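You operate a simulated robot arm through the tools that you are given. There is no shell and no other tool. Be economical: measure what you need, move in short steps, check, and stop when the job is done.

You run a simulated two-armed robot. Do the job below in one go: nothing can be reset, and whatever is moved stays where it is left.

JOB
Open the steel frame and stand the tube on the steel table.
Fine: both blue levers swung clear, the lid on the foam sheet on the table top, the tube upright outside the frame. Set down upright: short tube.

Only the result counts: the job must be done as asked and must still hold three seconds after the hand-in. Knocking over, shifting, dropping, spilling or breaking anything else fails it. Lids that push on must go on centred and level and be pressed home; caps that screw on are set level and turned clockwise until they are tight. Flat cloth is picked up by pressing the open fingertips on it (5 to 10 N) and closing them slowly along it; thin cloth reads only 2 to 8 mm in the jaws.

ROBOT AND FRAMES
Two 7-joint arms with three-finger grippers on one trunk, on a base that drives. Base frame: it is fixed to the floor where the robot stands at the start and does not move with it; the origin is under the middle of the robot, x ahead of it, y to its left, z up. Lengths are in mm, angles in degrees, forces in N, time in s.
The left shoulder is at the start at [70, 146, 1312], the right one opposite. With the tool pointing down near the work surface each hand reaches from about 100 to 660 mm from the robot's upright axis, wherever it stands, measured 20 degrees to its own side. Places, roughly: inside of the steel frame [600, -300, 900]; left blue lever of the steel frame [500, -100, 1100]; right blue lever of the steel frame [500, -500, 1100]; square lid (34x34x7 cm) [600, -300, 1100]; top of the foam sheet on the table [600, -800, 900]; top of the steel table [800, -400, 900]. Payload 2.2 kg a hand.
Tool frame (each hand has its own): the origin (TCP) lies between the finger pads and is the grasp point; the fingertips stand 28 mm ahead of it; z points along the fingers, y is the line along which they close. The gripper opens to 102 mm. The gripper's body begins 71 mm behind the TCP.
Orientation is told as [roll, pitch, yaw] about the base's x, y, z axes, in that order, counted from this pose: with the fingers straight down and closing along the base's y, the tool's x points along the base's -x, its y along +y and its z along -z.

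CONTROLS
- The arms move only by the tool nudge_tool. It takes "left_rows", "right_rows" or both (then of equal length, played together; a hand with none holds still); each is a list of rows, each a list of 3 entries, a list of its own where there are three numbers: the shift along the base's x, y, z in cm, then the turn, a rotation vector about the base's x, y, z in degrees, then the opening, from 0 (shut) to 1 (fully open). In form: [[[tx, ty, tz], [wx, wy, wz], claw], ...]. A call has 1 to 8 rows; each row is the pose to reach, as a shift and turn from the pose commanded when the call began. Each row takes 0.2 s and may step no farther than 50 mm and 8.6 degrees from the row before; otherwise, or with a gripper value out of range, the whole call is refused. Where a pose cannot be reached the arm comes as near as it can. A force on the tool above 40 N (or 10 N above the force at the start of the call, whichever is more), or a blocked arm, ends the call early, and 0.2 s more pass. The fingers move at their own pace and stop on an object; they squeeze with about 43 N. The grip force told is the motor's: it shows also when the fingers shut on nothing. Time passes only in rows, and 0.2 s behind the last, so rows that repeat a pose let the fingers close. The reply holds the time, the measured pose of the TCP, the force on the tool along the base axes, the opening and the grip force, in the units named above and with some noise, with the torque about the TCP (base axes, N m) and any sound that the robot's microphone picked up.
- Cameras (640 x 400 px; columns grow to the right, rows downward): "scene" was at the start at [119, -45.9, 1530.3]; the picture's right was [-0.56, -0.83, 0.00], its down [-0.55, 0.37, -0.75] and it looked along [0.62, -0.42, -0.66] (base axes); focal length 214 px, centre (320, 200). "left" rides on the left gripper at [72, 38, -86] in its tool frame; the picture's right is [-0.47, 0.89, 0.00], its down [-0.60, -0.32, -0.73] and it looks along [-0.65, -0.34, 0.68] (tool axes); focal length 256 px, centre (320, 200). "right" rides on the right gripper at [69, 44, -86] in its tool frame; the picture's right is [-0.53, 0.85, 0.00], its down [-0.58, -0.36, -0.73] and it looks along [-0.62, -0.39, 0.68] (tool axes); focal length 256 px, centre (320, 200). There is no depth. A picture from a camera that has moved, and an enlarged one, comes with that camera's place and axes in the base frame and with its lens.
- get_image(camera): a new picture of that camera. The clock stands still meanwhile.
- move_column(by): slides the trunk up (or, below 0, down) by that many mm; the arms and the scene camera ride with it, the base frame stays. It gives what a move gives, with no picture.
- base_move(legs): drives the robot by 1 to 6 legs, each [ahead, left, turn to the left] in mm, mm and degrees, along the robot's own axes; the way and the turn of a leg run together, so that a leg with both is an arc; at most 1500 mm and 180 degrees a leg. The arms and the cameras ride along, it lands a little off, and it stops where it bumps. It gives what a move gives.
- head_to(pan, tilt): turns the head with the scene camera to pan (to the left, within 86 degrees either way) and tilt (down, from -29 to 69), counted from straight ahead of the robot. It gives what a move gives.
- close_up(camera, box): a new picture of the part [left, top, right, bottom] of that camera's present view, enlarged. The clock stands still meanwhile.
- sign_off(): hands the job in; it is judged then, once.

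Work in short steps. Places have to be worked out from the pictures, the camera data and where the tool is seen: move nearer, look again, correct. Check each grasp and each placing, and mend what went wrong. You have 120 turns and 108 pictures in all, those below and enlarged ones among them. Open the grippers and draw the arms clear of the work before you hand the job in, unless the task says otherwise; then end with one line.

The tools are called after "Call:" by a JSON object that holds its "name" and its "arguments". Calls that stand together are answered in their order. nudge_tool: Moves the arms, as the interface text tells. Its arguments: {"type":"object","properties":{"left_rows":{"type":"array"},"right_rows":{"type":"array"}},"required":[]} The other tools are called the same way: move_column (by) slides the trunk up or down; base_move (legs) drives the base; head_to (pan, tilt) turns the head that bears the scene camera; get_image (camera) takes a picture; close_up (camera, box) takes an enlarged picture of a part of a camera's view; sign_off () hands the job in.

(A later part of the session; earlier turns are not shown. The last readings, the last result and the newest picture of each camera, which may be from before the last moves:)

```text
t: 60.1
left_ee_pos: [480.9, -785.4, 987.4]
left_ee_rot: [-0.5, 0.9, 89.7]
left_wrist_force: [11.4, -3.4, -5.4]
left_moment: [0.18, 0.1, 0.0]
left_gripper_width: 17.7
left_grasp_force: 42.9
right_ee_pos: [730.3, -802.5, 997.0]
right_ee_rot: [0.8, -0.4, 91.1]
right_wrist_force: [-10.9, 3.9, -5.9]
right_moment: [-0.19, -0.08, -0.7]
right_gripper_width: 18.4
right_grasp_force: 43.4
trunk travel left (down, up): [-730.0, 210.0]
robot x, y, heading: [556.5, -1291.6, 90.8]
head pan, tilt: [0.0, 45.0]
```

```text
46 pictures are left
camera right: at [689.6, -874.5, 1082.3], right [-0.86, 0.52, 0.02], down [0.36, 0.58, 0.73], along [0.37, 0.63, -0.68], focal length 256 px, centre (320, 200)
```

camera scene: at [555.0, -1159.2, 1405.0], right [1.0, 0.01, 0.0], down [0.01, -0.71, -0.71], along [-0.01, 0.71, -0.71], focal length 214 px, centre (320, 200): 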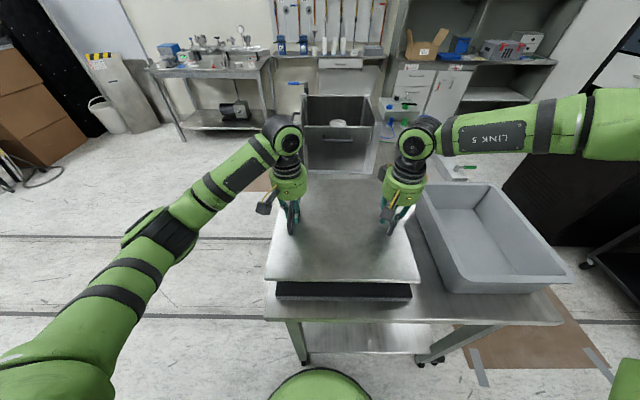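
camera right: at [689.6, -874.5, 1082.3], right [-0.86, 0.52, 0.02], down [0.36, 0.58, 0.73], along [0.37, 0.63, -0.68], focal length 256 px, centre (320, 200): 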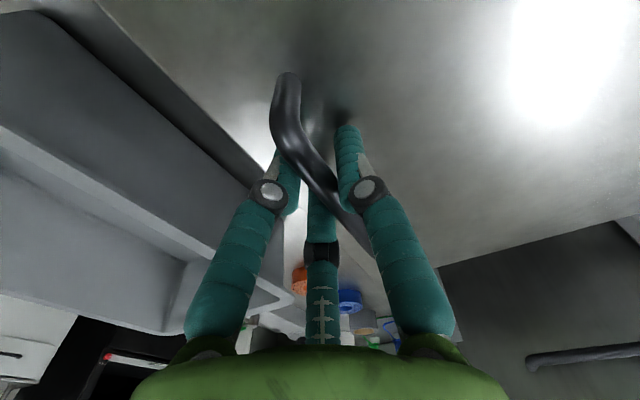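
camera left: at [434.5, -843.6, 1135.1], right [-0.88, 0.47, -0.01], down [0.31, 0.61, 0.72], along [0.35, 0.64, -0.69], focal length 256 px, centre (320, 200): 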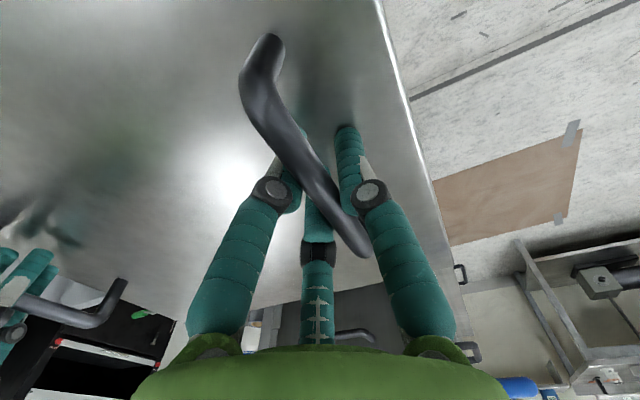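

Gap to the tub and alignment look fine. Lower in smaller trunk increments.

Call:
{"name": "move_column", "arguments": {"by": -18}}

Call:
{"name": "move_column", "arguments": {"by": -8}}

Call:
{"name": "close_up", "arguments": {"camera": "scene", "box": [240, 160, 480, 310]}}

```text
t: 60.7
left_ee_pos: [480.0, -783.4, 968.5]
left_ee_rot: [-0.5, 0.9, 89.6]
left_wrist_force: [13.7, -3.8, -5.2]
left_moment: [0.09, 0.1, 0.01]
left_gripper_width: 17.6
left_grasp_force: 42.8
right_ee_pos: [729.5, -802.2, 978.6]
right_ee_rot: [0.8, -0.4, 91.1]
right_wrist_force: [-13.5, 4.0, -5.4]
right_moment: [-0.14, -0.06, -0.71]
right_gripper_width: 18.2
right_grasp_force: 43.2
trunk travel left (down, up): [-712.0, 228.0]
robot x, y, heading: [555.7, -1290.2, 90.6]
head pan, tilt: [0.0, 45.0]
```

```text
t: 61.3
left_ee_pos: [480.4, -785.0, 960.4]
left_ee_rot: [-0.5, 0.9, 89.7]
left_wrist_force: [13.5, -4.5, -6.1]
left_moment: [0.03, 0.14, 0.06]
left_gripper_width: 17.8
left_grasp_force: 43.1
right_ee_pos: [731.5, -803.5, 970.0]
right_ee_rot: [0.8, -0.3, 91.1]
right_wrist_force: [-13.7, 4.4, -5.2]
right_moment: [-0.06, -0.06, -0.75]
right_gripper_width: 18.2
right_grasp_force: 42.8
trunk travel left (down, up): [-704.0, 236.0]
robot x, y, heading: [559.3, -1292.8, 90.7]
head pan, tilt: [0.0, 45.0]
```

```text
2.67 times, centred on (360, 235) of scene
camera zoom: at [555.1, -1158.7, 1378.9], right [1.0, 0.01, 0.0], down [0.01, -0.71, -0.71], along [-0.01, 0.71, -0.71], focal length 572 px, centre (213, 107)
```

zoom: 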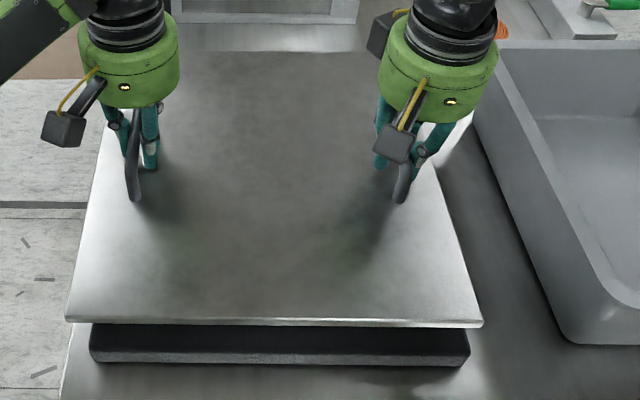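

Still hanging (weight on wrists unchanged). Continue down.

Call:
{"name": "move_column", "arguments": {"by": -10}}

Call:
{"name": "move_column", "arguments": {"by": -8}}

Call:
{"name": "close_up", "arguments": {"camera": "scene", "box": [240, 160, 480, 310]}}

```text
t: 61.9
left_ee_pos: [481.7, -784.1, 950.6]
left_ee_rot: [-0.6, 0.9, 89.7]
left_wrist_force: [14.4, -4.5, -4.3]
left_moment: [0.05, 0.11, 0.04]
left_gripper_width: 17.8
left_grasp_force: 42.8
right_ee_pos: [730.6, -802.8, 958.5]
right_ee_rot: [0.8, -0.3, 91.2]
right_wrist_force: [-13.8, 4.8, -6.8]
right_moment: [-0.09, -0.04, -0.77]
right_gripper_width: 18.2
right_grasp_force: 43.2
trunk travel left (down, up): [-694.0, 246.0]
robot x, y, heading: [558.0, -1290.4, 90.7]
head pan, tilt: [0.0, 45.0]
```

```text
t: 62.5
left_ee_pos: [481.8, -784.2, 943.4]
left_ee_rot: [-0.5, 0.9, 89.7]
left_wrist_force: [15.0, -4.7, -5.4]
left_moment: [0.07, 0.14, 0.01]
left_gripper_width: 17.7
left_grasp_force: 43.0
right_ee_pos: [731.0, -802.9, 951.4]
right_ee_rot: [0.9, -0.4, 91.1]
right_wrist_force: [-14.5, 5.1, -5.5]
right_moment: [-0.08, -0.06, -0.74]
right_gripper_width: 18.5
right_grasp_force: 43.4
trunk travel left (down, up): [-686.0, 254.0]
robot x, y, heading: [557.8, -1288.2, 90.8]
head pan, tilt: [0.0, 45.0]
```

```text
2.67 times, centred on (360, 235) of scene
camera zoom: at [555.1, -1158.7, 1360.9], right [1.0, 0.01, 0.0], down [0.01, -0.71, -0.71], along [-0.01, 0.71, -0.71], focal length 572 px, centre (213, 107)
```

zoom: 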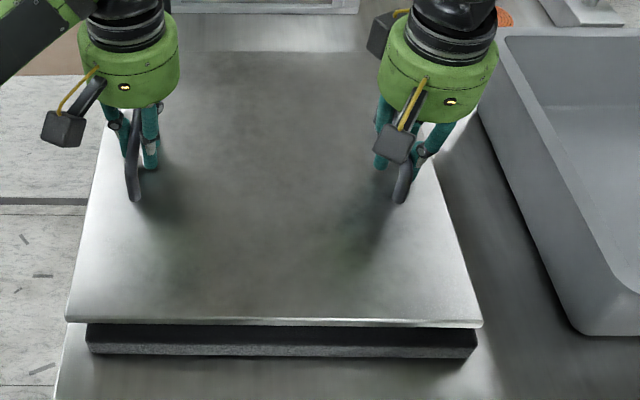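

Front face of foam is now distinct; the lid still hangs slightly above. Continue.

Call:
{"name": "move_column", "arguments": {"by": -10}}

Call:
{"name": "move_column", "arguments": {"by": -8}}

Call:
{"name": "close_up", "arguments": {"camera": "scene", "box": [240, 160, 480, 310]}}

```text
t: 63.0
left_ee_pos: [480.8, -784.2, 932.9]
left_ee_rot: [-0.5, 0.9, 89.7]
left_wrist_force: [15.4, -3.9, -4.9]
left_moment: [0.06, 0.14, 0.0]
left_gripper_width: 18.0
left_grasp_force: 43.1
right_ee_pos: [730.6, -803.2, 940.7]
right_ee_rot: [0.8, -0.4, 91.1]
right_wrist_force: [-15.3, 4.3, -6.2]
right_moment: [-0.09, -0.1, -0.78]
right_gripper_width: 18.7
right_grasp_force: 43.0
trunk travel left (down, up): [-676.0, 264.0]
robot x, y, heading: [558.2, -1296.0, 90.5]
head pan, tilt: [0.0, 45.0]
```

```text
t: 63.6
left_ee_pos: [481.6, -785.5, 929.8]
left_ee_rot: [-0.6, 0.4, 89.8]
left_wrist_force: [13.6, -2.4, 23.5]
left_moment: [-0.87, 0.18, -0.04]
left_gripper_width: 18.1
left_grasp_force: 43.2
right_ee_pos: [731.9, -803.2, 935.5]
right_ee_rot: [0.7, -0.8, 91.1]
right_wrist_force: [-13.0, 10.3, -1.4]
right_moment: [-0.69, -0.06, -0.72]
right_gripper_width: 18.7
right_grasp_force: 43.1
trunk travel left (down, up): [-668.0, 272.0]
robot x, y, heading: [557.6, -1293.4, 90.5]
head pan, tilt: [0.0, 45.0]
```

```text
2.67 times, centred on (360, 235) of scene
camera zoom: at [555.5, -1161.7, 1343.8], right [1.0, 0.01, 0.0], down [0.01, -0.71, -0.71], along [-0.01, 0.71, -0.71], focal length 572 px, centre (213, 107)
```

zoom: 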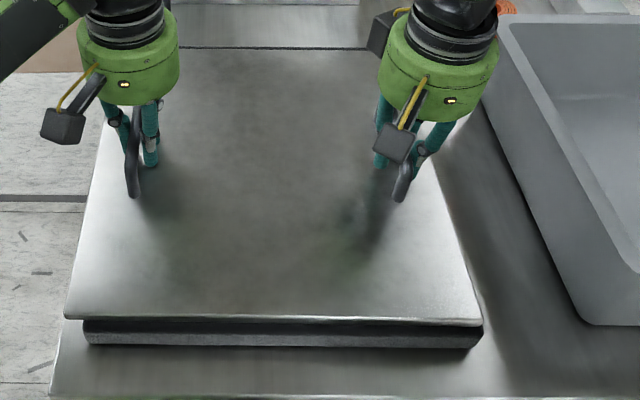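

The left side has contacted the foam (+23 N). I lower the right side slightly to seat it, then open both grippers.

Call:
{"name": "nudge_tool", "arguments": {"left_rows": [[[0, 0, 0.1], [0, 0, 0], 0], [[0, 0, 0.2], [0, 0, 0], 0]], "right_rows": [[[0, 0, -0.2], [0, 0, 0], 0], [[0, 0, -0.3], [0, 0, 0], 0]]}}

```text
t: 64.2
left_ee_pos: [480.3, -785.6, 929.4]
left_ee_rot: [-0.5, 0.2, 89.9]
left_wrist_force: [14.6, 15.3, 18.0]
left_moment: [0.17, 0.2, -0.2]
left_gripper_width: 18.4
left_grasp_force: 43.0
right_ee_pos: [731.0, -804.8, 935.4]
right_ee_rot: [0.9, -1.2, 91.1]
right_wrist_force: [-5.1, 2.9, 32.6]
right_moment: [-0.44, 0.14, -0.78]
right_gripper_width: 18.6
right_grasp_force: 42.8
trunk travel left (down, up): [-668.0, 272.0]
robot x, y, heading: [560.5, -1296.9, 90.6]
head pan, tilt: [0.0, 45.0]
```

Both sides press on the foam now. I open both grippers.

Call:
{"name": "nudge_tool", "arguments": {"left_rows": [[[0, 0, 0.1], [0, 0, 0], 0.3], [[0, 0, 0.2], [0, 0, 0], 0.6], [[0, 0, 0.2], [0, 0, 0], 0.6]], "right_rows": [[[0, 0, 0.1], [0, 0, 0], 0.3], [[0, 0, 0.2], [0, 0, 0], 0.6], [[0, 0, 0.2], [0, 0, 0], 0.6]]}}

Call:
{"name": "move_column", "arguments": {"by": 100}}

Call:
{"name": "get_image", "arguments": {"camera": "scene"}}

```text
t: 65.0
left_ee_pos: [478.5, -785.9, 926.5]
left_ee_rot: [-0.3, 0.9, 89.8]
left_wrist_force: [0.3, 0.0, 0.6]
left_moment: [0.02, 0.0, 0.02]
left_gripper_width: 61.0
left_grasp_force: 0.2
right_ee_pos: [730.8, -805.2, 933.4]
right_ee_rot: [0.8, -0.4, 91.2]
right_wrist_force: [1.4, -0.1, -0.1]
right_moment: [0.01, -0.02, 0.0]
right_gripper_width: 61.1
right_grasp_force: 0.1
trunk travel left (down, up): [-668.0, 272.0]
robot x, y, heading: [558.5, -1293.1, 90.8]
head pan, tilt: [0.0, 45.0]
```

```text
t: 66.3
left_ee_pos: [480.2, -785.6, 1029.6]
left_ee_rot: [-0.4, 0.8, 89.8]
left_wrist_force: [-0.1, 0.0, 0.1]
left_moment: [-0.01, 0.03, 0.0]
left_gripper_width: 61.1
left_grasp_force: 0.0
right_ee_pos: [730.6, -803.5, 1032.8]
right_ee_rot: [0.8, -0.5, 91.1]
right_wrist_force: [1.5, -0.3, 0.3]
right_moment: [-0.03, -0.01, -0.01]
right_gripper_width: 61.0
right_grasp_force: 0.1
trunk travel left (down, up): [-768.0, 172.0]
robot x, y, heading: [557.6, -1291.8, 90.8]
head pan, tilt: [0.0, 45.0]
```

```text
42 pictures are left
camera scene: at [554.9, -1160.4, 1443.1], right [1.0, 0.01, 0.0], down [0.01, -0.71, -0.71], along [-0.01, 0.71, -0.71], focal length 214 px, centre (320, 200)
```

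scene: 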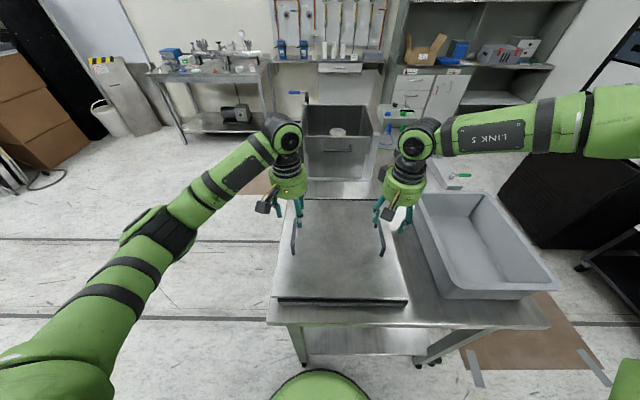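

The lid lies on the foam. I raise the trunk, back out, and drive around to the front of the frame again.

Call:
{"name": "move_column", "arguments": {"by": 170}}

Call:
{"name": "base_move", "arguments": {"legs": [[-100, 0, 0], [0, 680, 0], [0, 0, -90.8], [0, 1070, 0]]}}

Call:
{"name": "head_to", "arguments": {"pan": 0, "tilt": 40}}

Call:
{"name": "get_image", "arguments": {"camera": "scene"}}

```text
t: 68.2
left_ee_pos: [479.2, -785.6, 1199.7]
left_ee_rot: [-0.4, 0.8, 89.7]
left_wrist_force: [-0.4, -0.4, 0.3]
left_moment: [0.04, -0.03, -0.01]
left_gripper_width: 61.0
left_grasp_force: 0.0
right_ee_pos: [731.4, -803.4, 1203.0]
right_ee_rot: [0.6, -0.5, 91.2]
right_wrist_force: [0.3, -0.1, 0.6]
right_moment: [-0.02, -0.03, -0.01]
right_gripper_width: 61.3
right_grasp_force: 0.1
trunk travel left (down, up): [-938.0, 2.0]
robot x, y, heading: [556.2, -1294.1, 90.7]
head pan, tilt: [0.0, 45.0]
```

```text
t: 81.7
left_ee_pos: [382.9, -246.1, 1200.1]
left_ee_rot: [-0.4, 0.8, -0.4]
left_wrist_force: [-0.6, -0.5, 0.8]
left_moment: [0.0, -0.01, -0.01]
left_gripper_width: 61.0
left_grasp_force: 0.1
right_ee_pos: [363.8, -497.7, 1204.2]
right_ee_rot: [0.7, -0.4, 1.0]
right_wrist_force: [-1.2, -0.6, 0.1]
right_moment: [0.04, 0.03, 0.01]
right_gripper_width: 61.3
right_grasp_force: 0.0
trunk travel left (down, up): [-938.0, 2.0]
robot x, y, heading: [-123.6, -324.6, 0.5]
head pan, tilt: [0.0, 45.0]
```

```text
t: 82.4
left_ee_pos: [383.4, -246.3, 1199.5]
left_ee_rot: [-0.4, 0.8, -0.4]
left_wrist_force: [0.2, -0.1, 0.1]
left_moment: [0.01, 0.02, 0.0]
left_gripper_width: 61.3
left_grasp_force: 0.0
right_ee_pos: [364.7, -497.4, 1203.7]
right_ee_rot: [0.5, -0.5, 0.9]
right_wrist_force: [-0.5, -0.3, 0.8]
right_moment: [-0.01, -0.01, 0.01]
right_gripper_width: 61.5
right_grasp_force: 0.1
trunk travel left (down, up): [-938.0, 2.0]
robot x, y, heading: [-121.7, -319.7, 0.6]
head pan, tilt: [0.0, 40.0]
```

```text
41 pictures are left
camera scene: at [10.5, -319.7, 1620.4], right [0.01, -1.0, 0.0], down [-0.64, -0.01, -0.77], along [0.77, 0.01, -0.64], focal length 214 px, centre (320, 200)
```

scene: 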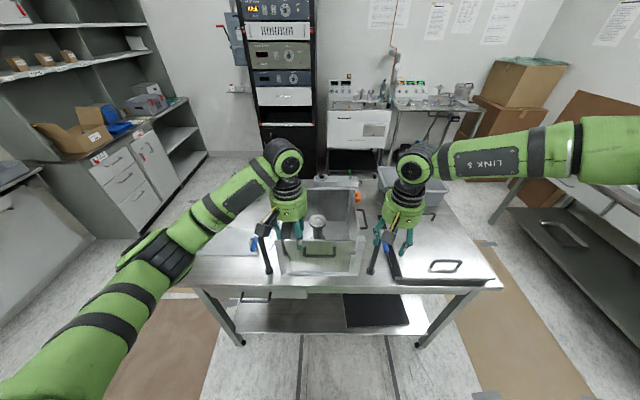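

Call:
{"name": "close_up", "arguments": {"camera": "scene", "box": [250, 170, 410, 290]}}

Call:
{"name": "close_up", "arguments": {"camera": "left", "box": [0, 0, 640, 400]}}

```text
3.33 times, centred on (330, 230) of scene
camera zoom: at [10.5, -319.7, 1620.4], right [0.01, -1.0, 0.0], down [-0.64, -0.01, -0.77], along [0.77, 0.01, -0.64], focal length 715 px, centre (287, 100)
```

zoom: 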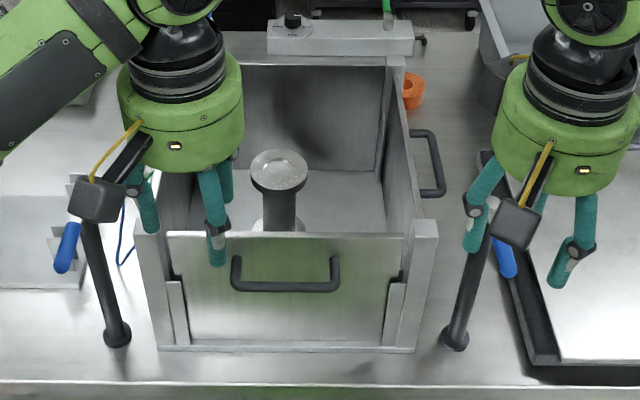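

```text
1.00 times, centred on (320, 200) of left (not enlarged: the box is as wide or as high as the picture)
camera zoom: at [311.2, -205.6, 1287.4], right [0.47, 0.88, -0.01], down [0.61, -0.32, 0.72], along [0.64, -0.35, -0.69], focal length 256 px, centre (320, 200)
```

zoom: 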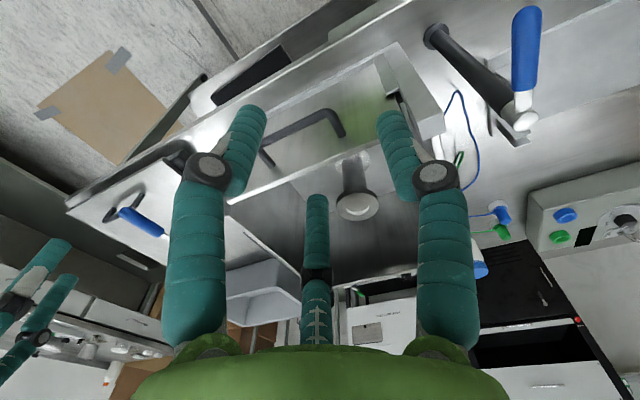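

The tube (flanged, upright) stands inside the frame at ≈(617,-303), top z≈1005, flange ≈69 mm, stem ≈40 mm. I'll grip its stem with the left hand from above with the arm well extended (elbow high), and place it on the free strip between the frame and the lid, near (590,-545). Drive closer first.

Call:
{"name": "base_move", "arguments": {"legs": [[0, -80, -0.6], [185, 0, 0]]}}

Call:
{"name": "get_image", "arguments": {"camera": "scene"}}

Call:
{"name": "get_image", "arguments": {"camera": "left"}}

Call:
{"name": "get_image", "arguments": {"camera": "right"}}

```text
t: 84.6
left_ee_pos: [567.2, -328.7, 1202.0]
left_ee_rot: [-0.6, 0.7, -1.0]
left_wrist_force: [-0.4, -0.3, 0.7]
left_moment: [0.01, -0.05, 0.01]
left_gripper_width: 61.4
left_grasp_force: 0.1
right_ee_pos: [546.2, -581.3, 1205.6]
right_ee_rot: [0.6, -0.7, 0.3]
right_wrist_force: [-1.1, 0.8, 0.3]
right_moment: [0.0, -0.06, -0.01]
right_gripper_width: 61.2
right_grasp_force: 0.1
trunk travel left (down, up): [-938.0, 2.0]
robot x, y, heading: [67.4, -400.9, -0.3]
head pan, tilt: [0.0, 40.0]
```

```text
38 pictures are left
camera scene: at [193.0, -397.9, 1621.0], right [0.0, -1.0, 0.0], down [-0.64, 0.0, -0.77], along [0.77, 0.0, -0.64], focal length 214 px, centre (320, 200)
```

scene: 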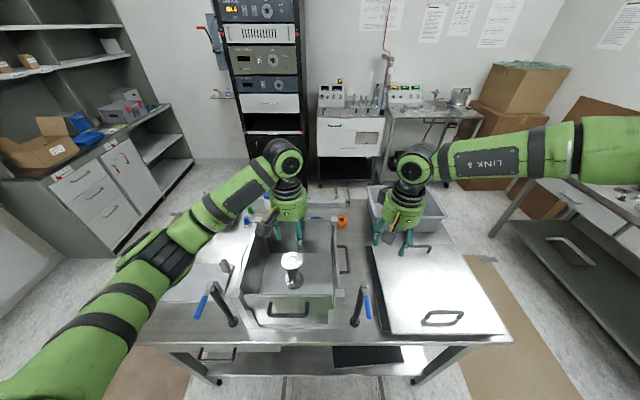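

```text
37 pictures are left
camera left: at [496.4, -288.1, 1289.2], right [0.48, 0.88, -0.01], down [0.61, -0.32, 0.73], along [0.63, -0.36, -0.69], focal length 256 px, centre (320, 200)
```

left: 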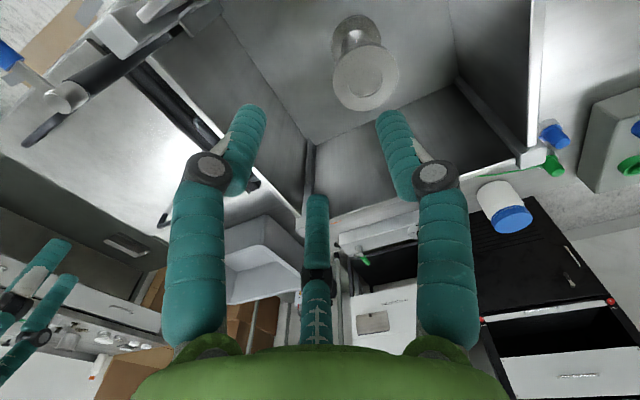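

```text
36 pictures are left
camera right: at [475.9, -538.1, 1291.2], right [0.53, 0.85, 0.02], down [0.57, -0.37, 0.73], along [0.63, -0.38, -0.68], focal length 256 px, centre (320, 200)
```

right: 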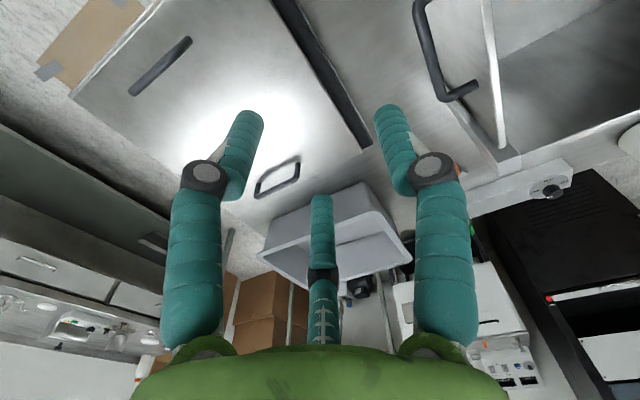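

Call:
{"name": "close_up", "arguments": {"camera": "left", "box": [280, 0, 440, 120]}}

Call:
{"name": "close_up", "arguments": {"camera": "scene", "box": [240, 220, 400, 340]}}

```text
3.33 times, centred on (360, 60) of left
camera zoom: at [496.4, -288.1, 1289.2], right [0.48, 0.88, -0.01], down [0.61, -0.32, 0.73], along [0.63, -0.36, -0.69], focal length 853 px, centre (187, 667)
```

zoom: 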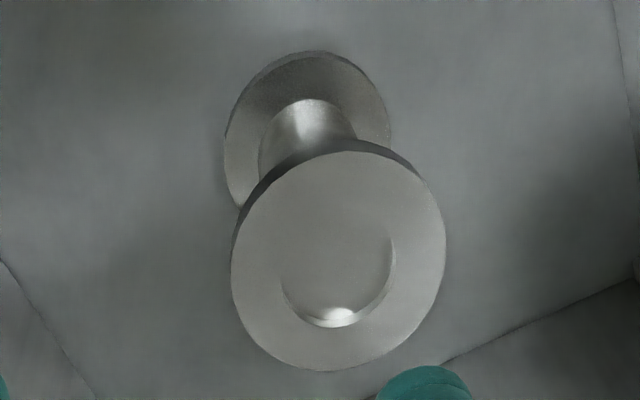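

```text
3.33 times, centred on (320, 280) of scene
camera zoom: at [193.0, -397.9, 1621.0], right [0.0, -1.0, 0.0], down [-0.64, 0.0, -0.77], along [0.77, 0.0, -0.64], focal length 715 px, centre (320, -67)
```

zoom: 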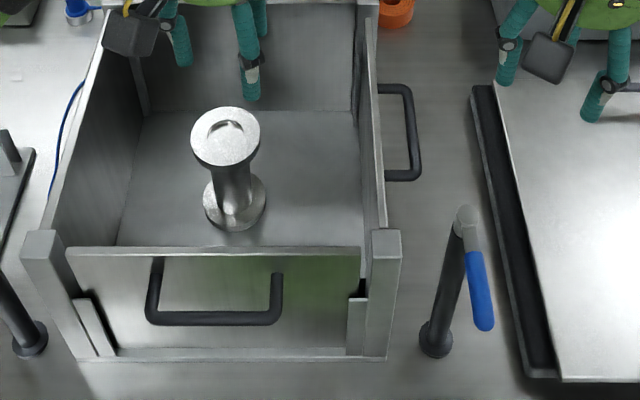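

The tube: axis ≈(607,-303), top z≈1011, bottom ≈890, flanges Ø70, stem Ø37. For placing in the strip near (545,-547) the hand should close along x (yaw +90) so the camera clears the post, so I turn the left hand now in free air and open it.

Call:
{"name": "nudge_tool", "arguments": {"left_rows": [[[0, 0, 0], [0, 0, 8.4], 1], [[0, 0, 0], [0, 0, 16.8], 1], [[0, 0, 0], [0, 0, 25.2], 1], [[0, 0, 0], [0, 0, 33.6], 1], [[0, 0, 0], [0, 0, 42], 1], [[0, 0, 0], [0, 0, 50.4], 1], [[0, 0, 0], [0, 0, 58.8], 1], [[0, 0, 0], [0, 0, 67.2], 1]]}}

Call:
{"name": "nudge_tool", "arguments": {"left_rows": [[[1, 0.7, 0], [0, 0, 8], 1], [[2, 1.4, 0], [0, 0, 16], 1], [[3, 2, 0], [0, 0, 23.5], 1], [[4, 2.6, 0], [0, 0, 23.5], 1]]}}

Call:
{"name": "get_image", "arguments": {"camera": "left"}}

Call:
{"name": "get_image", "arguments": {"camera": "scene"}}

```text
t: 86.4
left_ee_pos: [571.5, -330.6, 1200.3]
left_ee_rot: [-0.5, 0.8, 66.3]
left_wrist_force: [0.4, -0.5, 0.6]
left_moment: [0.05, -0.01, 0.01]
left_gripper_width: 102.0
left_grasp_force: 0.1
right_ee_pos: [550.7, -581.1, 1202.6]
right_ee_rot: [0.7, -0.5, 0.3]
right_wrist_force: [0.7, -0.5, 0.2]
right_moment: [-0.01, -0.01, -0.01]
right_gripper_width: 61.2
right_grasp_force: 0.0
trunk travel left (down, up): [-938.0, 2.0]
robot x, y, heading: [65.1, -403.5, -0.0]
head pan, tilt: [0.0, 40.0]
```

```text
t: 87.4
left_ee_pos: [613.3, -305.2, 1200.7]
left_ee_rot: [-0.4, 0.8, 89.7]
left_wrist_force: [1.1, 0.6, 1.0]
left_moment: [-0.02, 0.02, -0.01]
left_gripper_width: 102.0
left_grasp_force: 0.1
right_ee_pos: [551.2, -581.0, 1203.7]
right_ee_rot: [0.8, -0.4, 0.3]
right_wrist_force: [-0.6, 1.2, 0.1]
right_moment: [-0.01, 0.02, 0.0]
right_gripper_width: 61.3
right_grasp_force: 0.1
trunk travel left (down, up): [-938.0, 2.0]
robot x, y, heading: [61.9, -400.2, -0.2]
head pan, tilt: [0.0, 40.0]
```

```text
33 pictures are left
camera left: at [572.9, -374.6, 1288.6], right [-0.88, 0.47, -0.01], down [0.32, 0.61, 0.72], along [0.35, 0.64, -0.69], focal length 256 px, centre (320, 200)
```

left: 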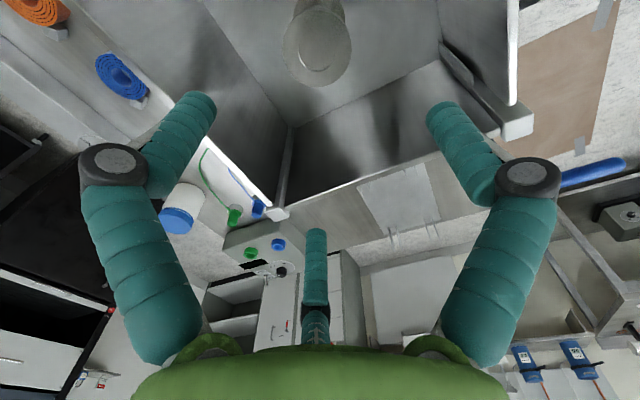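

```text
32 pictures are left
camera scene: at [199.5, -399.1, 1620.4], right [0.0, -1.0, 0.0], down [-0.64, 0.0, -0.77], along [0.77, 0.0, -0.64], focal length 214 px, centre (320, 200)
```

scene: 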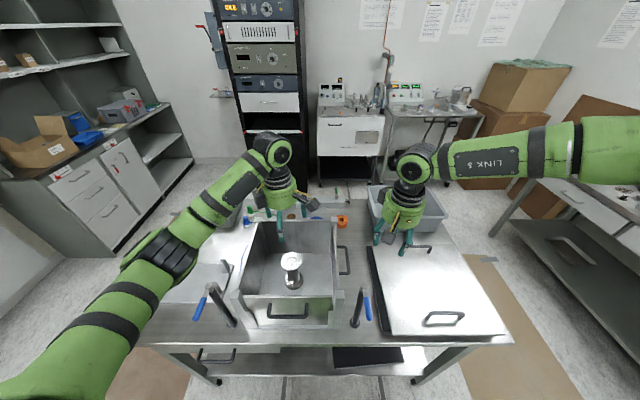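

The hand is centred over the tube (tube at ≈(612,-307)). I descend 140 mm and check.

Call:
{"name": "nudge_tool", "arguments": {"left_rows": [[[0, -0.1, -3.5], [0, 0, 0], 1], [[0, -0.1, -7], [0, 0, 0], 1], [[0, -0.1, -10.5], [0, 0, 0], 1], [[0, -0.1, -14], [0, 0, 0], 1]]}}

Call:
{"name": "get_image", "arguments": {"camera": "left"}}

Call:
{"name": "close_up", "arguments": {"camera": "scene", "box": [160, 170, 400, 350]}}

```text
t: 88.4
left_ee_pos: [612.0, -306.6, 1061.6]
left_ee_rot: [-0.6, 0.9, 89.6]
left_wrist_force: [0.2, -0.6, 0.4]
left_moment: [-0.02, 0.0, -0.01]
left_gripper_width: 102.0
left_grasp_force: 0.0
right_ee_pos: [549.9, -580.4, 1203.2]
right_ee_rot: [0.7, -0.5, 0.2]
right_wrist_force: [-0.1, 0.2, 0.2]
right_moment: [-0.01, 0.02, 0.04]
right_gripper_width: 61.1
right_grasp_force: 0.0
trunk travel left (down, up): [-938.0, 2.0]
robot x, y, heading: [68.7, -399.0, -0.2]
head pan, tilt: [0.0, 40.0]
```

```text
31 pictures are left
camera left: at [572.1, -375.9, 1148.9], right [-0.88, 0.47, -0.01], down [0.32, 0.61, 0.73], along [0.35, 0.63, -0.69], focal length 256 px, centre (320, 200)
```

left: 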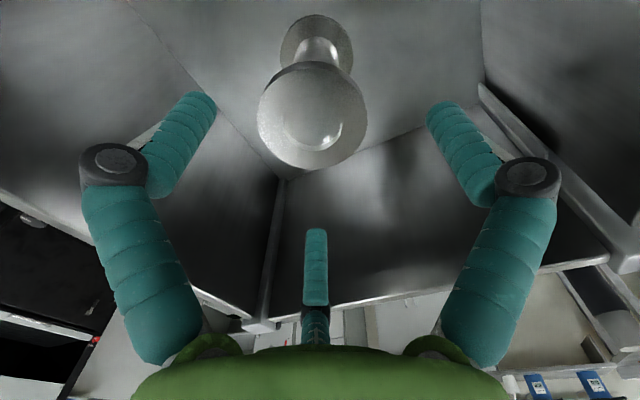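

```text
2.22 times, centred on (280, 260) of scene
camera zoom: at [199.2, -399.3, 1620.4], right [0.0, -1.0, 0.0], down [-0.64, 0.0, -0.77], along [0.77, 0.0, -0.64], focal length 477 px, centre (409, 67)
```

zoom: 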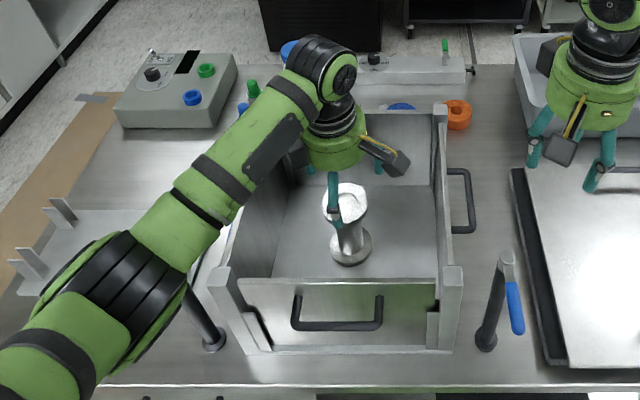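

Tube stays centred between the fingers and the arm is clear of the posts. I descend to TCP≈965 around the stem.

Call:
{"name": "nudge_tool", "arguments": {"left_rows": [[[0, -0.2, -3], [0, 0, 0], 1], [[0, -0.2, -6], [0, 0, 0], 1], [[0, -0.2, -9.4], [0, 0, 0], 1]]}}

Call:
{"name": "get_image", "arguments": {"camera": "left"}}

```text
t: 89.2
left_ee_pos: [613.4, -307.5, 965.7]
left_ee_rot: [-0.4, 0.8, 89.5]
left_wrist_force: [1.0, 0.9, -0.1]
left_moment: [-0.01, 0.03, 0.02]
left_gripper_width: 102.0
left_grasp_force: 0.0
right_ee_pos: [551.3, -581.8, 1202.8]
right_ee_rot: [0.7, -0.4, 0.3]
right_wrist_force: [0.9, 0.1, 0.0]
right_moment: [0.03, -0.01, 0.01]
right_gripper_width: 61.3
right_grasp_force: 0.0
trunk travel left (down, up): [-938.0, 2.0]
robot x, y, heading: [63.7, -396.2, -0.4]
head pan, tilt: [0.0, 40.0]
```

```text
29 pictures are left
camera left: at [573.7, -376.6, 1053.0], right [-0.88, 0.47, -0.01], down [0.32, 0.61, 0.72], along [0.35, 0.63, -0.69], focal length 256 px, centre (320, 200)
```

left: 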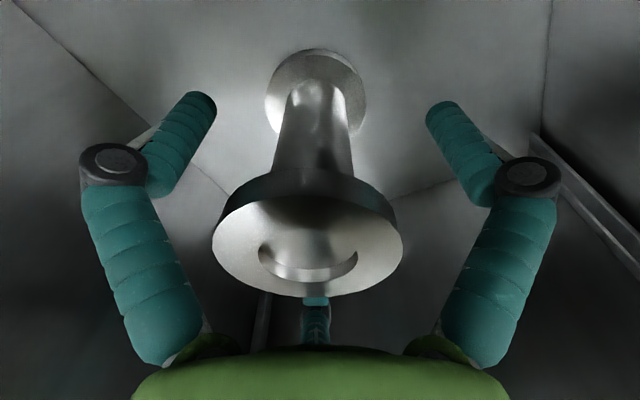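

The stem is nicely between the fingers below the top flange. I close the gripper.

Call:
{"name": "nudge_tool", "arguments": {"left_rows": [[[0, 0, 0], [0, 0, 0], 0.6], [[0, 0, 0], [0, 0, 0], 0.3], [[0, 0, 0], [0, 0, 0], 0.1], [[0, 0, 0], [0, 0, 0], 0.1], [[0, 0, 0], [0, 0, 0], 0.1]]}}

Call:
{"name": "get_image", "arguments": {"camera": "left"}}

```text
t: 90.4
left_ee_pos: [613.8, -306.3, 966.0]
left_ee_rot: [-0.4, 0.8, 89.6]
left_wrist_force: [1.8, 1.9, -0.4]
left_moment: [0.23, 0.07, -0.11]
left_gripper_width: 62.3
left_grasp_force: 42.6
right_ee_pos: [550.7, -581.3, 1203.1]
right_ee_rot: [0.7, -0.3, 0.2]
right_wrist_force: [-0.4, -0.2, -0.3]
right_moment: [0.02, 0.0, -0.02]
right_gripper_width: 61.2
right_grasp_force: 0.1
trunk travel left (down, up): [-938.0, 2.0]
robot x, y, heading: [69.7, -400.8, -0.3]
head pan, tilt: [0.0, 40.0]
```

```text
28 pictures are left
camera left: at [573.8, -376.1, 1053.0], right [-0.88, 0.47, -0.01], down [0.32, 0.61, 0.72], along [0.35, 0.64, -0.69], focal length 256 px, centre (320, 200)
```

left: 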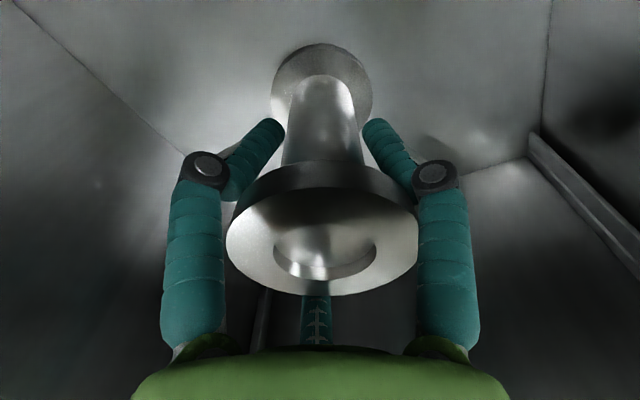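

The jaws stopped at 62 mm on the top flange high on the fingers. Better to hold the flange rim with the pads: I open, rise 37 mm, and close again.

Call:
{"name": "nudge_tool", "arguments": {"left_rows": [[[0, 0, 0], [0, 0, 0], 0.9], [[0, 0, 0], [0, 0, 0], 0.9], [[0, 0, 2], [0, 0, 0], 0.9], [[0, 0, 3.6], [0, 0, 0], 0.9], [[0, 0, 3.6], [0, 0, 0], 0.6], [[0, 0, 3.6], [0, 0, 0], 0.3], [[0, 0, 3.6], [0, 0, 0], 0.3], [[0, 0, 3.6], [0, 0, 0], 0.3]]}}

Call:
{"name": "get_image", "arguments": {"camera": "left"}}

Call:
{"name": "close_up", "arguments": {"camera": "scene", "box": [220, 170, 380, 290]}}

```text
t: 92.2
left_ee_pos: [613.7, -308.1, 1005.1]
left_ee_rot: [-0.7, 0.9, 89.6]
left_wrist_force: [4.1, 2.8, 11.4]
left_moment: [0.15, -0.36, 0.0]
left_gripper_width: 69.0
left_grasp_force: 42.7
right_ee_pos: [549.6, -580.6, 1203.7]
right_ee_rot: [0.6, -0.6, 0.3]
right_wrist_force: [0.0, -0.4, -0.5]
right_moment: [0.0, -0.01, 0.0]
right_gripper_width: 61.3
right_grasp_force: 0.0
trunk travel left (down, up): [-938.0, 2.0]
robot x, y, heading: [68.3, -400.5, -0.1]
head pan, tilt: [0.0, 40.0]
```

```text
27 pictures are left
camera left: at [573.1, -376.9, 1091.9], right [-0.88, 0.47, -0.02], down [0.31, 0.61, 0.73], along [0.35, 0.63, -0.69], focal length 256 px, centre (320, 200)
```

left: 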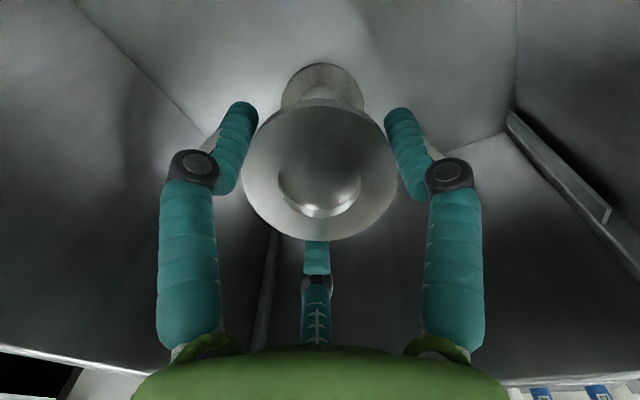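

```text
3.33 times, centred on (300, 230) of scene
camera zoom: at [197.9, -398.8, 1620.6], right [0.0, -1.0, 0.0], down [-0.64, 0.0, -0.77], along [0.77, 0.0, -0.64], focal length 715 px, centre (387, 100)
```

zoom: 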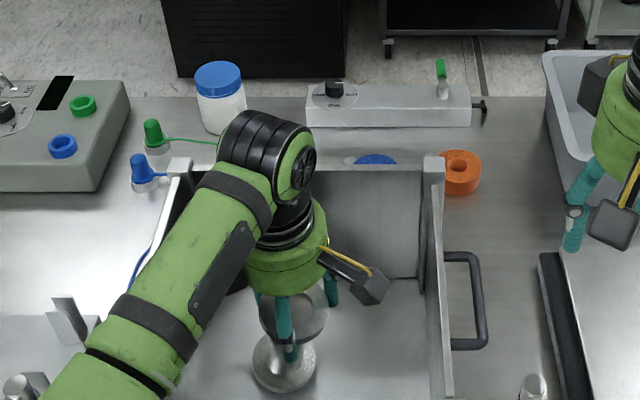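

Now the pads hold the flange at its full Ø69. I lift a little and check that the tube hangs straight.

Call:
{"name": "nudge_tool", "arguments": {"left_rows": [[[0, 0, 1], [0, 0, 0], 0.3], [[0, 0, 2.5], [0, 0, 0], 0.3], [[0, 0, 4], [0, 0, 0], 0.3]]}}

Call:
{"name": "get_image", "arguments": {"camera": "left"}}

Call:
{"name": "close_up", "arguments": {"camera": "scene", "box": [220, 170, 380, 290]}}

```text
t: 93.0
left_ee_pos: [611.2, -308.3, 1040.5]
left_ee_rot: [-0.3, 0.8, 89.5]
left_wrist_force: [1.0, 0.3, -7.6]
left_moment: [-0.07, 0.04, 0.03]
left_gripper_width: 68.7
left_grasp_force: 43.0
right_ee_pos: [550.3, -580.6, 1203.7]
right_ee_rot: [0.7, -0.3, 0.3]
right_wrist_force: [0.7, -0.3, 1.3]
right_moment: [0.0, -0.01, 0.0]
right_gripper_width: 61.0
right_grasp_force: 0.1
trunk travel left (down, up): [-938.0, 2.0]
robot x, y, heading: [64.6, -400.3, -0.0]
head pan, tilt: [0.0, 40.0]
```

```text
25 pictures are left
camera left: at [571.6, -377.9, 1128.6], right [-0.88, 0.47, -0.01], down [0.32, 0.61, 0.72], along [0.35, 0.63, -0.69], focal length 256 px, centre (320, 200)
```

left: 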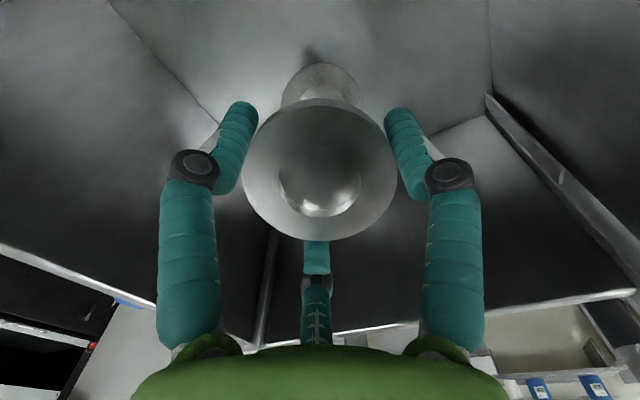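

```text
3.33 times, centred on (300, 230) of scene
camera zoom: at [199.7, -399.2, 1620.3], right [0.0, -1.0, 0.0], down [-0.64, 0.0, -0.77], along [0.77, 0.0, -0.64], focal length 715 px, centre (387, 100)
```

zoom: 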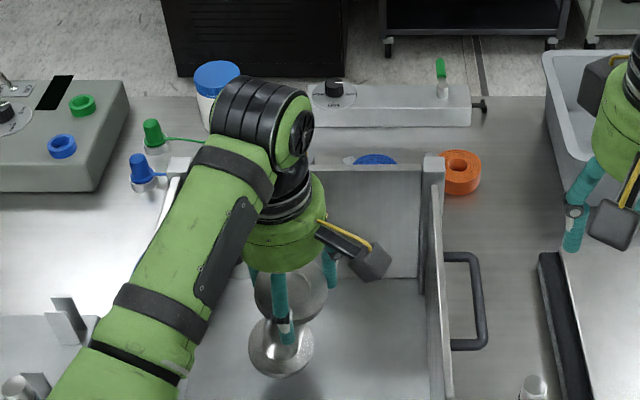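

The tube is lifted (7.6 N), hanging straight. I raise it to TCP≈1210 so its bottom clears the frame wall.

Call:
{"name": "nudge_tool", "arguments": {"left_rows": [[[0, 0, 3.5], [0, 0, 0], 0.3], [[0, 0, 7], [0, 0, 0], 0.3], [[0, 0, 10.5], [0, 0, 0], 0.3], [[0, 0, 14], [0, 0, 0], 0.3], [[0, 0, 17.5], [0, 0, 0], 0.3]]}}

Call:
{"name": "base_move", "arguments": {"legs": [[0, -120, 0], [-62, -118, 0]]}}

Call:
{"name": "get_image", "arguments": {"camera": "scene"}}

Call:
{"name": "get_image", "arguments": {"camera": "left"}}

```text
t: 94.2
left_ee_pos: [612.4, -307.0, 1217.0]
left_ee_rot: [-0.2, 0.8, 89.5]
left_wrist_force: [-0.4, 0.2, -8.7]
left_moment: [-0.09, 0.05, -0.02]
left_gripper_width: 68.8
left_grasp_force: 42.6
right_ee_pos: [551.6, -580.5, 1203.2]
right_ee_rot: [0.7, -0.5, 0.3]
right_wrist_force: [0.4, -0.5, -0.2]
right_moment: [-0.01, 0.03, 0.0]
right_gripper_width: 61.0
right_grasp_force: 0.0
trunk travel left (down, up): [-938.0, 2.0]
robot x, y, heading: [65.5, -398.8, -0.2]
head pan, tilt: [0.0, 40.0]
```

```text
t: 96.3
left_ee_pos: [554.3, -538.6, 1216.7]
left_ee_rot: [-0.2, 0.8, 89.5]
left_wrist_force: [0.7, 0.5, -7.9]
left_moment: [-0.13, 0.02, 0.02]
left_gripper_width: 68.7
left_grasp_force: 42.6
right_ee_pos: [488.9, -813.7, 1203.2]
right_ee_rot: [0.5, -0.4, 0.2]
right_wrist_force: [0.3, -1.3, 0.1]
right_moment: [-0.02, 0.0, -0.01]
right_gripper_width: 61.4
right_grasp_force: 0.1
trunk travel left (down, up): [-938.0, 2.0]
robot x, y, heading: [5.4, -636.6, -0.3]
head pan, tilt: [0.0, 40.0]
```

```text
23 pictures are left
camera scene: at [139.7, -631.4, 1620.0], right [0.0, -1.0, 0.0], down [-0.64, 0.0, -0.76], along [0.76, 0.0, -0.64], focal length 214 px, centre (320, 200)
```

scene: 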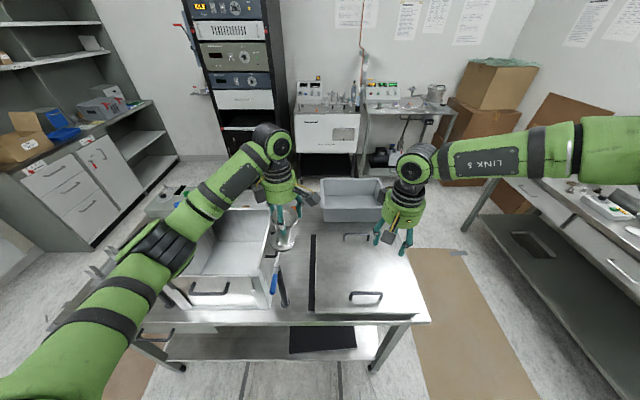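

```text
22 pictures are left
camera left: at [513.1, -609.7, 1304.1], right [-0.88, 0.47, -0.01], down [0.32, 0.61, 0.72], along [0.35, 0.63, -0.69], focal length 256 px, centre (320, 200)
```

left: 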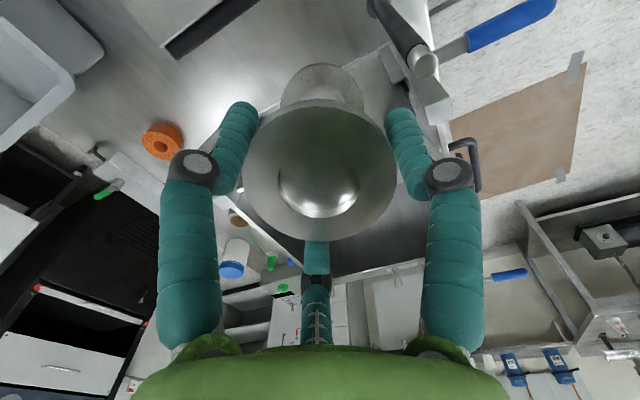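

Call:
{"name": "close_up", "arguments": {"camera": "scene", "box": [220, 200, 380, 320]}}

Call:
{"name": "close_up", "arguments": {"camera": "right", "box": [320, 0, 640, 200]}}

```text
3.33 times, centred on (300, 260) of scene
camera zoom: at [139.7, -631.4, 1620.0], right [0.0, -1.0, 0.0], down [-0.64, 0.0, -0.76], along [0.76, 0.0, -0.64], focal length 715 px, centre (387, 0)
```

zoom: 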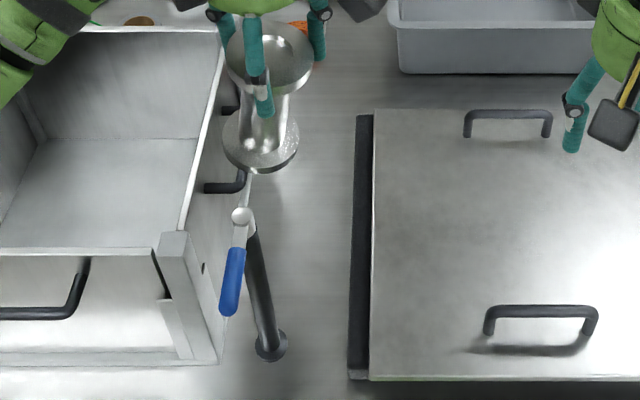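

```text
2.00 times, centred on (480, 100) of right
camera zoom: at [420.0, -772.4, 1288.5], right [0.53, 0.85, 0.01], down [0.57, -0.37, 0.73], along [0.62, -0.38, -0.68], focal length 512 px, centre (0, 400)
```

zoom: 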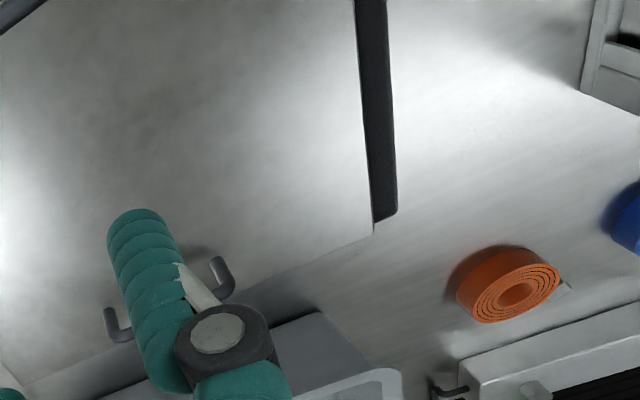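

Lid sits flat on the foam; the strip's free centre is about (552,-543), ≥14 mm from foam, post base and side handle. I lower the tube 110 mm and check.

Call:
{"name": "nudge_tool", "arguments": {"left_rows": [[[-0.2, -0.4, -2.5], [0, 0, 0], 0.3], [[-0.2, -0.5, -5.5], [0, 0, 0], 0.3], [[-0.2, -0.5, -8.5], [0, 0, 0], 0.3], [[-0.2, -0.5, -11], [0, 0, 0], 0.3]]}}

Call:
{"name": "close_up", "arguments": {"camera": "scene", "box": [160, 180, 400, 360]}}

```text
t: 97.4
left_ee_pos: [549.6, -564.2, 1120.6]
left_ee_rot: [-1.9, 2.3, 88.2]
left_wrist_force: [-8.3, -20.8, 22.8]
left_moment: [0.2, 0.45, 0.3]
left_gripper_width: 70.4
left_grasp_force: 42.6
right_ee_pos: [484.3, -819.8, 1203.9]
right_ee_rot: [0.7, -0.6, 0.1]
right_wrist_force: [0.1, 0.5, 0.3]
right_moment: [-0.07, 0.03, 0.0]
right_gripper_width: 61.3
right_grasp_force: 0.2
trunk travel left (down, up): [-938.0, 2.0]
robot x, y, heading: [-1.1, -635.0, -0.3]
head pan, tilt: [0.0, 40.0]
stopped in row 4 (left hand): the force on the tool passed its limit at 42 N (the readings are from after the stop); the commanded pose is now the measured one
```

```text
2.22 times, centred on (280, 270) of scene
camera zoom: at [132.6, -637.3, 1620.7], right [-0.01, -1.0, 0.0], down [-0.64, 0.01, -0.77], along [0.77, 0.0, -0.64], focal length 477 px, centre (409, 44)
```

zoom: 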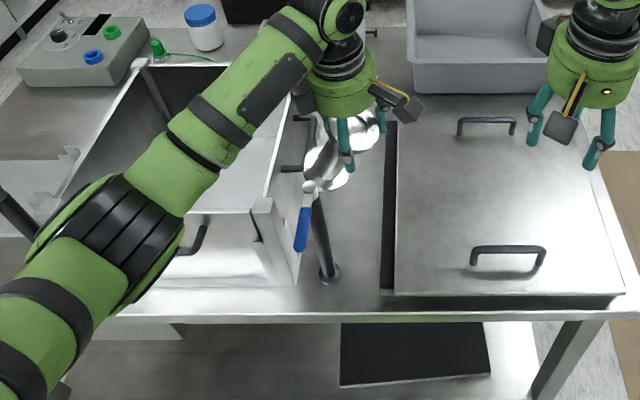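

The tube's base touched the frame's side handle (pushed to -y, tube seems tilted). I raise it back and inspect.

Call:
{"name": "nudge_tool", "arguments": {"left_rows": [[[0, -0.2, 1.5], [0, 0, 0], 0.3], [[0, -0.2, 4], [0, 0, 0], 0.3], [[0, -0.2, 7], [0, 0, 0], 0.3]]}}

Call:
{"name": "close_up", "arguments": {"camera": "scene", "box": [220, 190, 380, 310]}}

Call:
{"name": "get_image", "arguments": {"camera": "left"}}

```text
t: 98.2
left_ee_pos: [551.6, -558.2, 1184.7]
left_ee_rot: [-1.4, 1.4, 88.9]
left_wrist_force: [-0.6, 0.2, -8.9]
left_moment: [-0.16, 0.01, 0.0]
left_gripper_width: 67.4
left_grasp_force: 43.5
right_ee_pos: [485.0, -817.9, 1203.2]
right_ee_rot: [0.7, -0.5, 0.1]
right_wrist_force: [0.0, 0.0, 0.0]
right_moment: [0.04, -0.02, 0.01]
right_gripper_width: 61.1
right_grasp_force: 0.1
trunk travel left (down, up): [-938.0, 2.0]
robot x, y, heading: [1.1, -635.5, -0.5]
head pan, tilt: [0.0, 40.0]
```

```text
3.33 times, centred on (300, 250) of scene
camera zoom: at [134.4, -636.0, 1620.4], right [-0.01, -1.0, 0.0], down [-0.64, 0.0, -0.77], along [0.77, 0.0, -0.64], focal length 715 px, centre (387, 33)
```

zoom: 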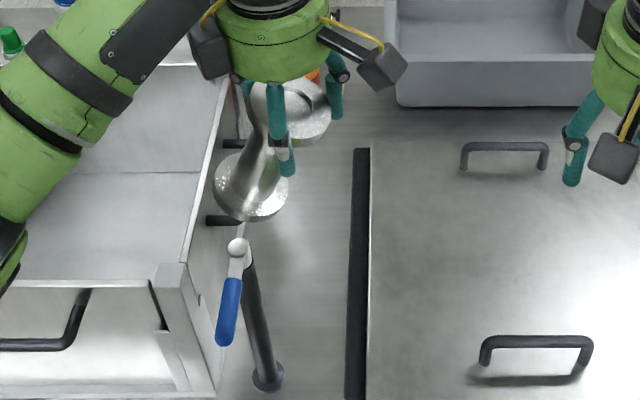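

```text
17 pictures are left
camera left: at [508.7, -626.5, 1272.6], right [-0.88, 0.48, -0.03], down [0.31, 0.62, 0.72], along [0.37, 0.62, -0.69], focal length 256 px, centre (320, 200)
```

left: 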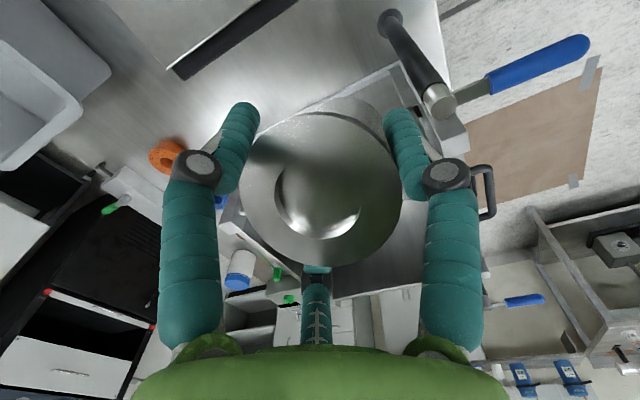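

The tube swung in the grip: its base is tilted ≈27° toward +y about the closing axis. I counter-rotate the hand about x by -26° here in free air to bring the tube upright, then check.

Call:
{"name": "nudge_tool", "arguments": {"left_rows": [[[0, 0.2, 1], [-6.5, 0, 0], 0.3], [[0, 0.4, 2], [-13, 0, 0], 0.3], [[0, 0.4, 2.5], [-19.5, 0, 0], 0.3], [[0, 0.4, 2.5], [-26, 0, 0], 0.3]]}}

Call:
{"name": "close_up", "arguments": {"camera": "scene", "box": [220, 180, 380, 300]}}

```text
t: 99.2
left_ee_pos: [554.7, -551.9, 1209.1]
left_ee_rot: [-1.9, 27.7, 88.6]
left_wrist_force: [-0.3, -0.5, -8.1]
left_moment: [0.02, 0.05, 0.02]
left_gripper_width: 67.4
left_grasp_force: 42.7
right_ee_pos: [487.6, -817.5, 1203.3]
right_ee_rot: [0.6, -0.5, 0.1]
right_wrist_force: [-0.4, -0.1, -0.3]
right_moment: [-0.01, 0.01, 0.01]
right_gripper_width: 61.1
right_grasp_force: 0.1
trunk travel left (down, up): [-938.0, 2.0]
robot x, y, heading: [-1.1, -638.2, -0.4]
head pan, tilt: [0.0, 40.0]
```

```text
3.33 times, centred on (300, 240) of scene
camera zoom: at [137.7, -633.8, 1620.2], right [-0.01, -1.0, 0.0], down [-0.64, 0.0, -0.77], along [0.77, 0.0, -0.64], focal length 715 px, centre (387, 67)
```

zoom: 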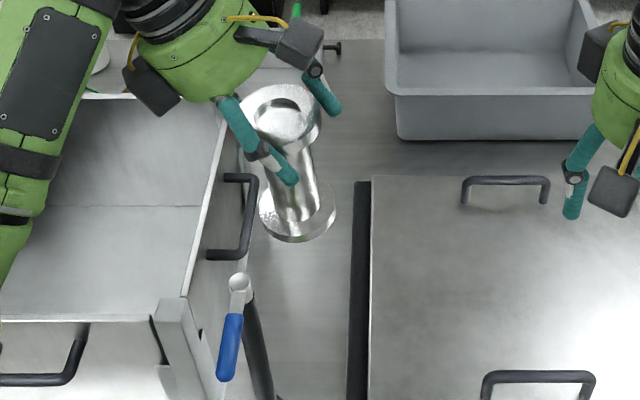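

The tube is now upright within ~3°, but with the hand leaning, its side block would hit the frame wall at placing height. So I'll set the tube temporarily on the middle of the lid (open around), regrasp with a vertical hand, then bring it over. Drive to the lid.

Call:
{"name": "base_move", "arguments": {"legs": [[40, -210, 0]]}}

Call:
{"name": "close_up", "arguments": {"camera": "scene", "box": [200, 180, 440, 330]}}

```text
t: 100.9
left_ee_pos: [591.4, -761.1, 1209.9]
left_ee_rot: [-1.9, 27.6, 88.8]
left_wrist_force: [-0.7, 0.7, -7.8]
left_moment: [-0.01, -0.03, -0.03]
left_gripper_width: 67.5
left_grasp_force: 43.0
right_ee_pos: [524.0, -1026.5, 1204.0]
right_ee_rot: [0.6, -0.5, 0.1]
right_wrist_force: [0.1, 0.8, -0.2]
right_moment: [-0.06, -0.04, -0.01]
right_gripper_width: 61.1
right_grasp_force: 0.1
trunk travel left (down, up): [-938.0, 2.0]
robot x, y, heading: [40.6, -847.7, -0.3]
head pan, tilt: [0.0, 40.0]
```

```text
2.67 times, centred on (320, 255) of scene
camera zoom: at [173.8, -841.5, 1620.4], right [-0.01, -1.0, 0.0], down [-0.64, 0.0, -0.77], along [0.77, -0.01, -0.64], focal length 572 px, centre (320, 53)
```

zoom: 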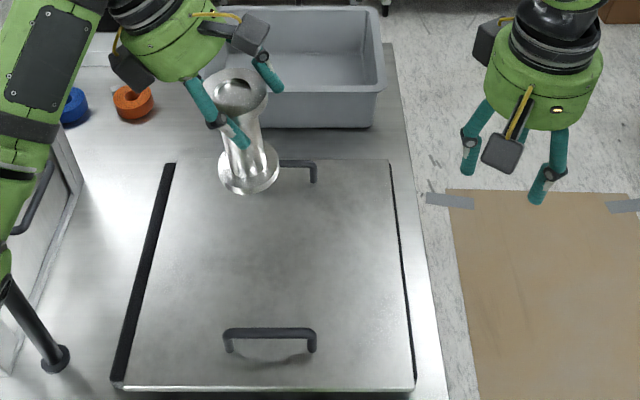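

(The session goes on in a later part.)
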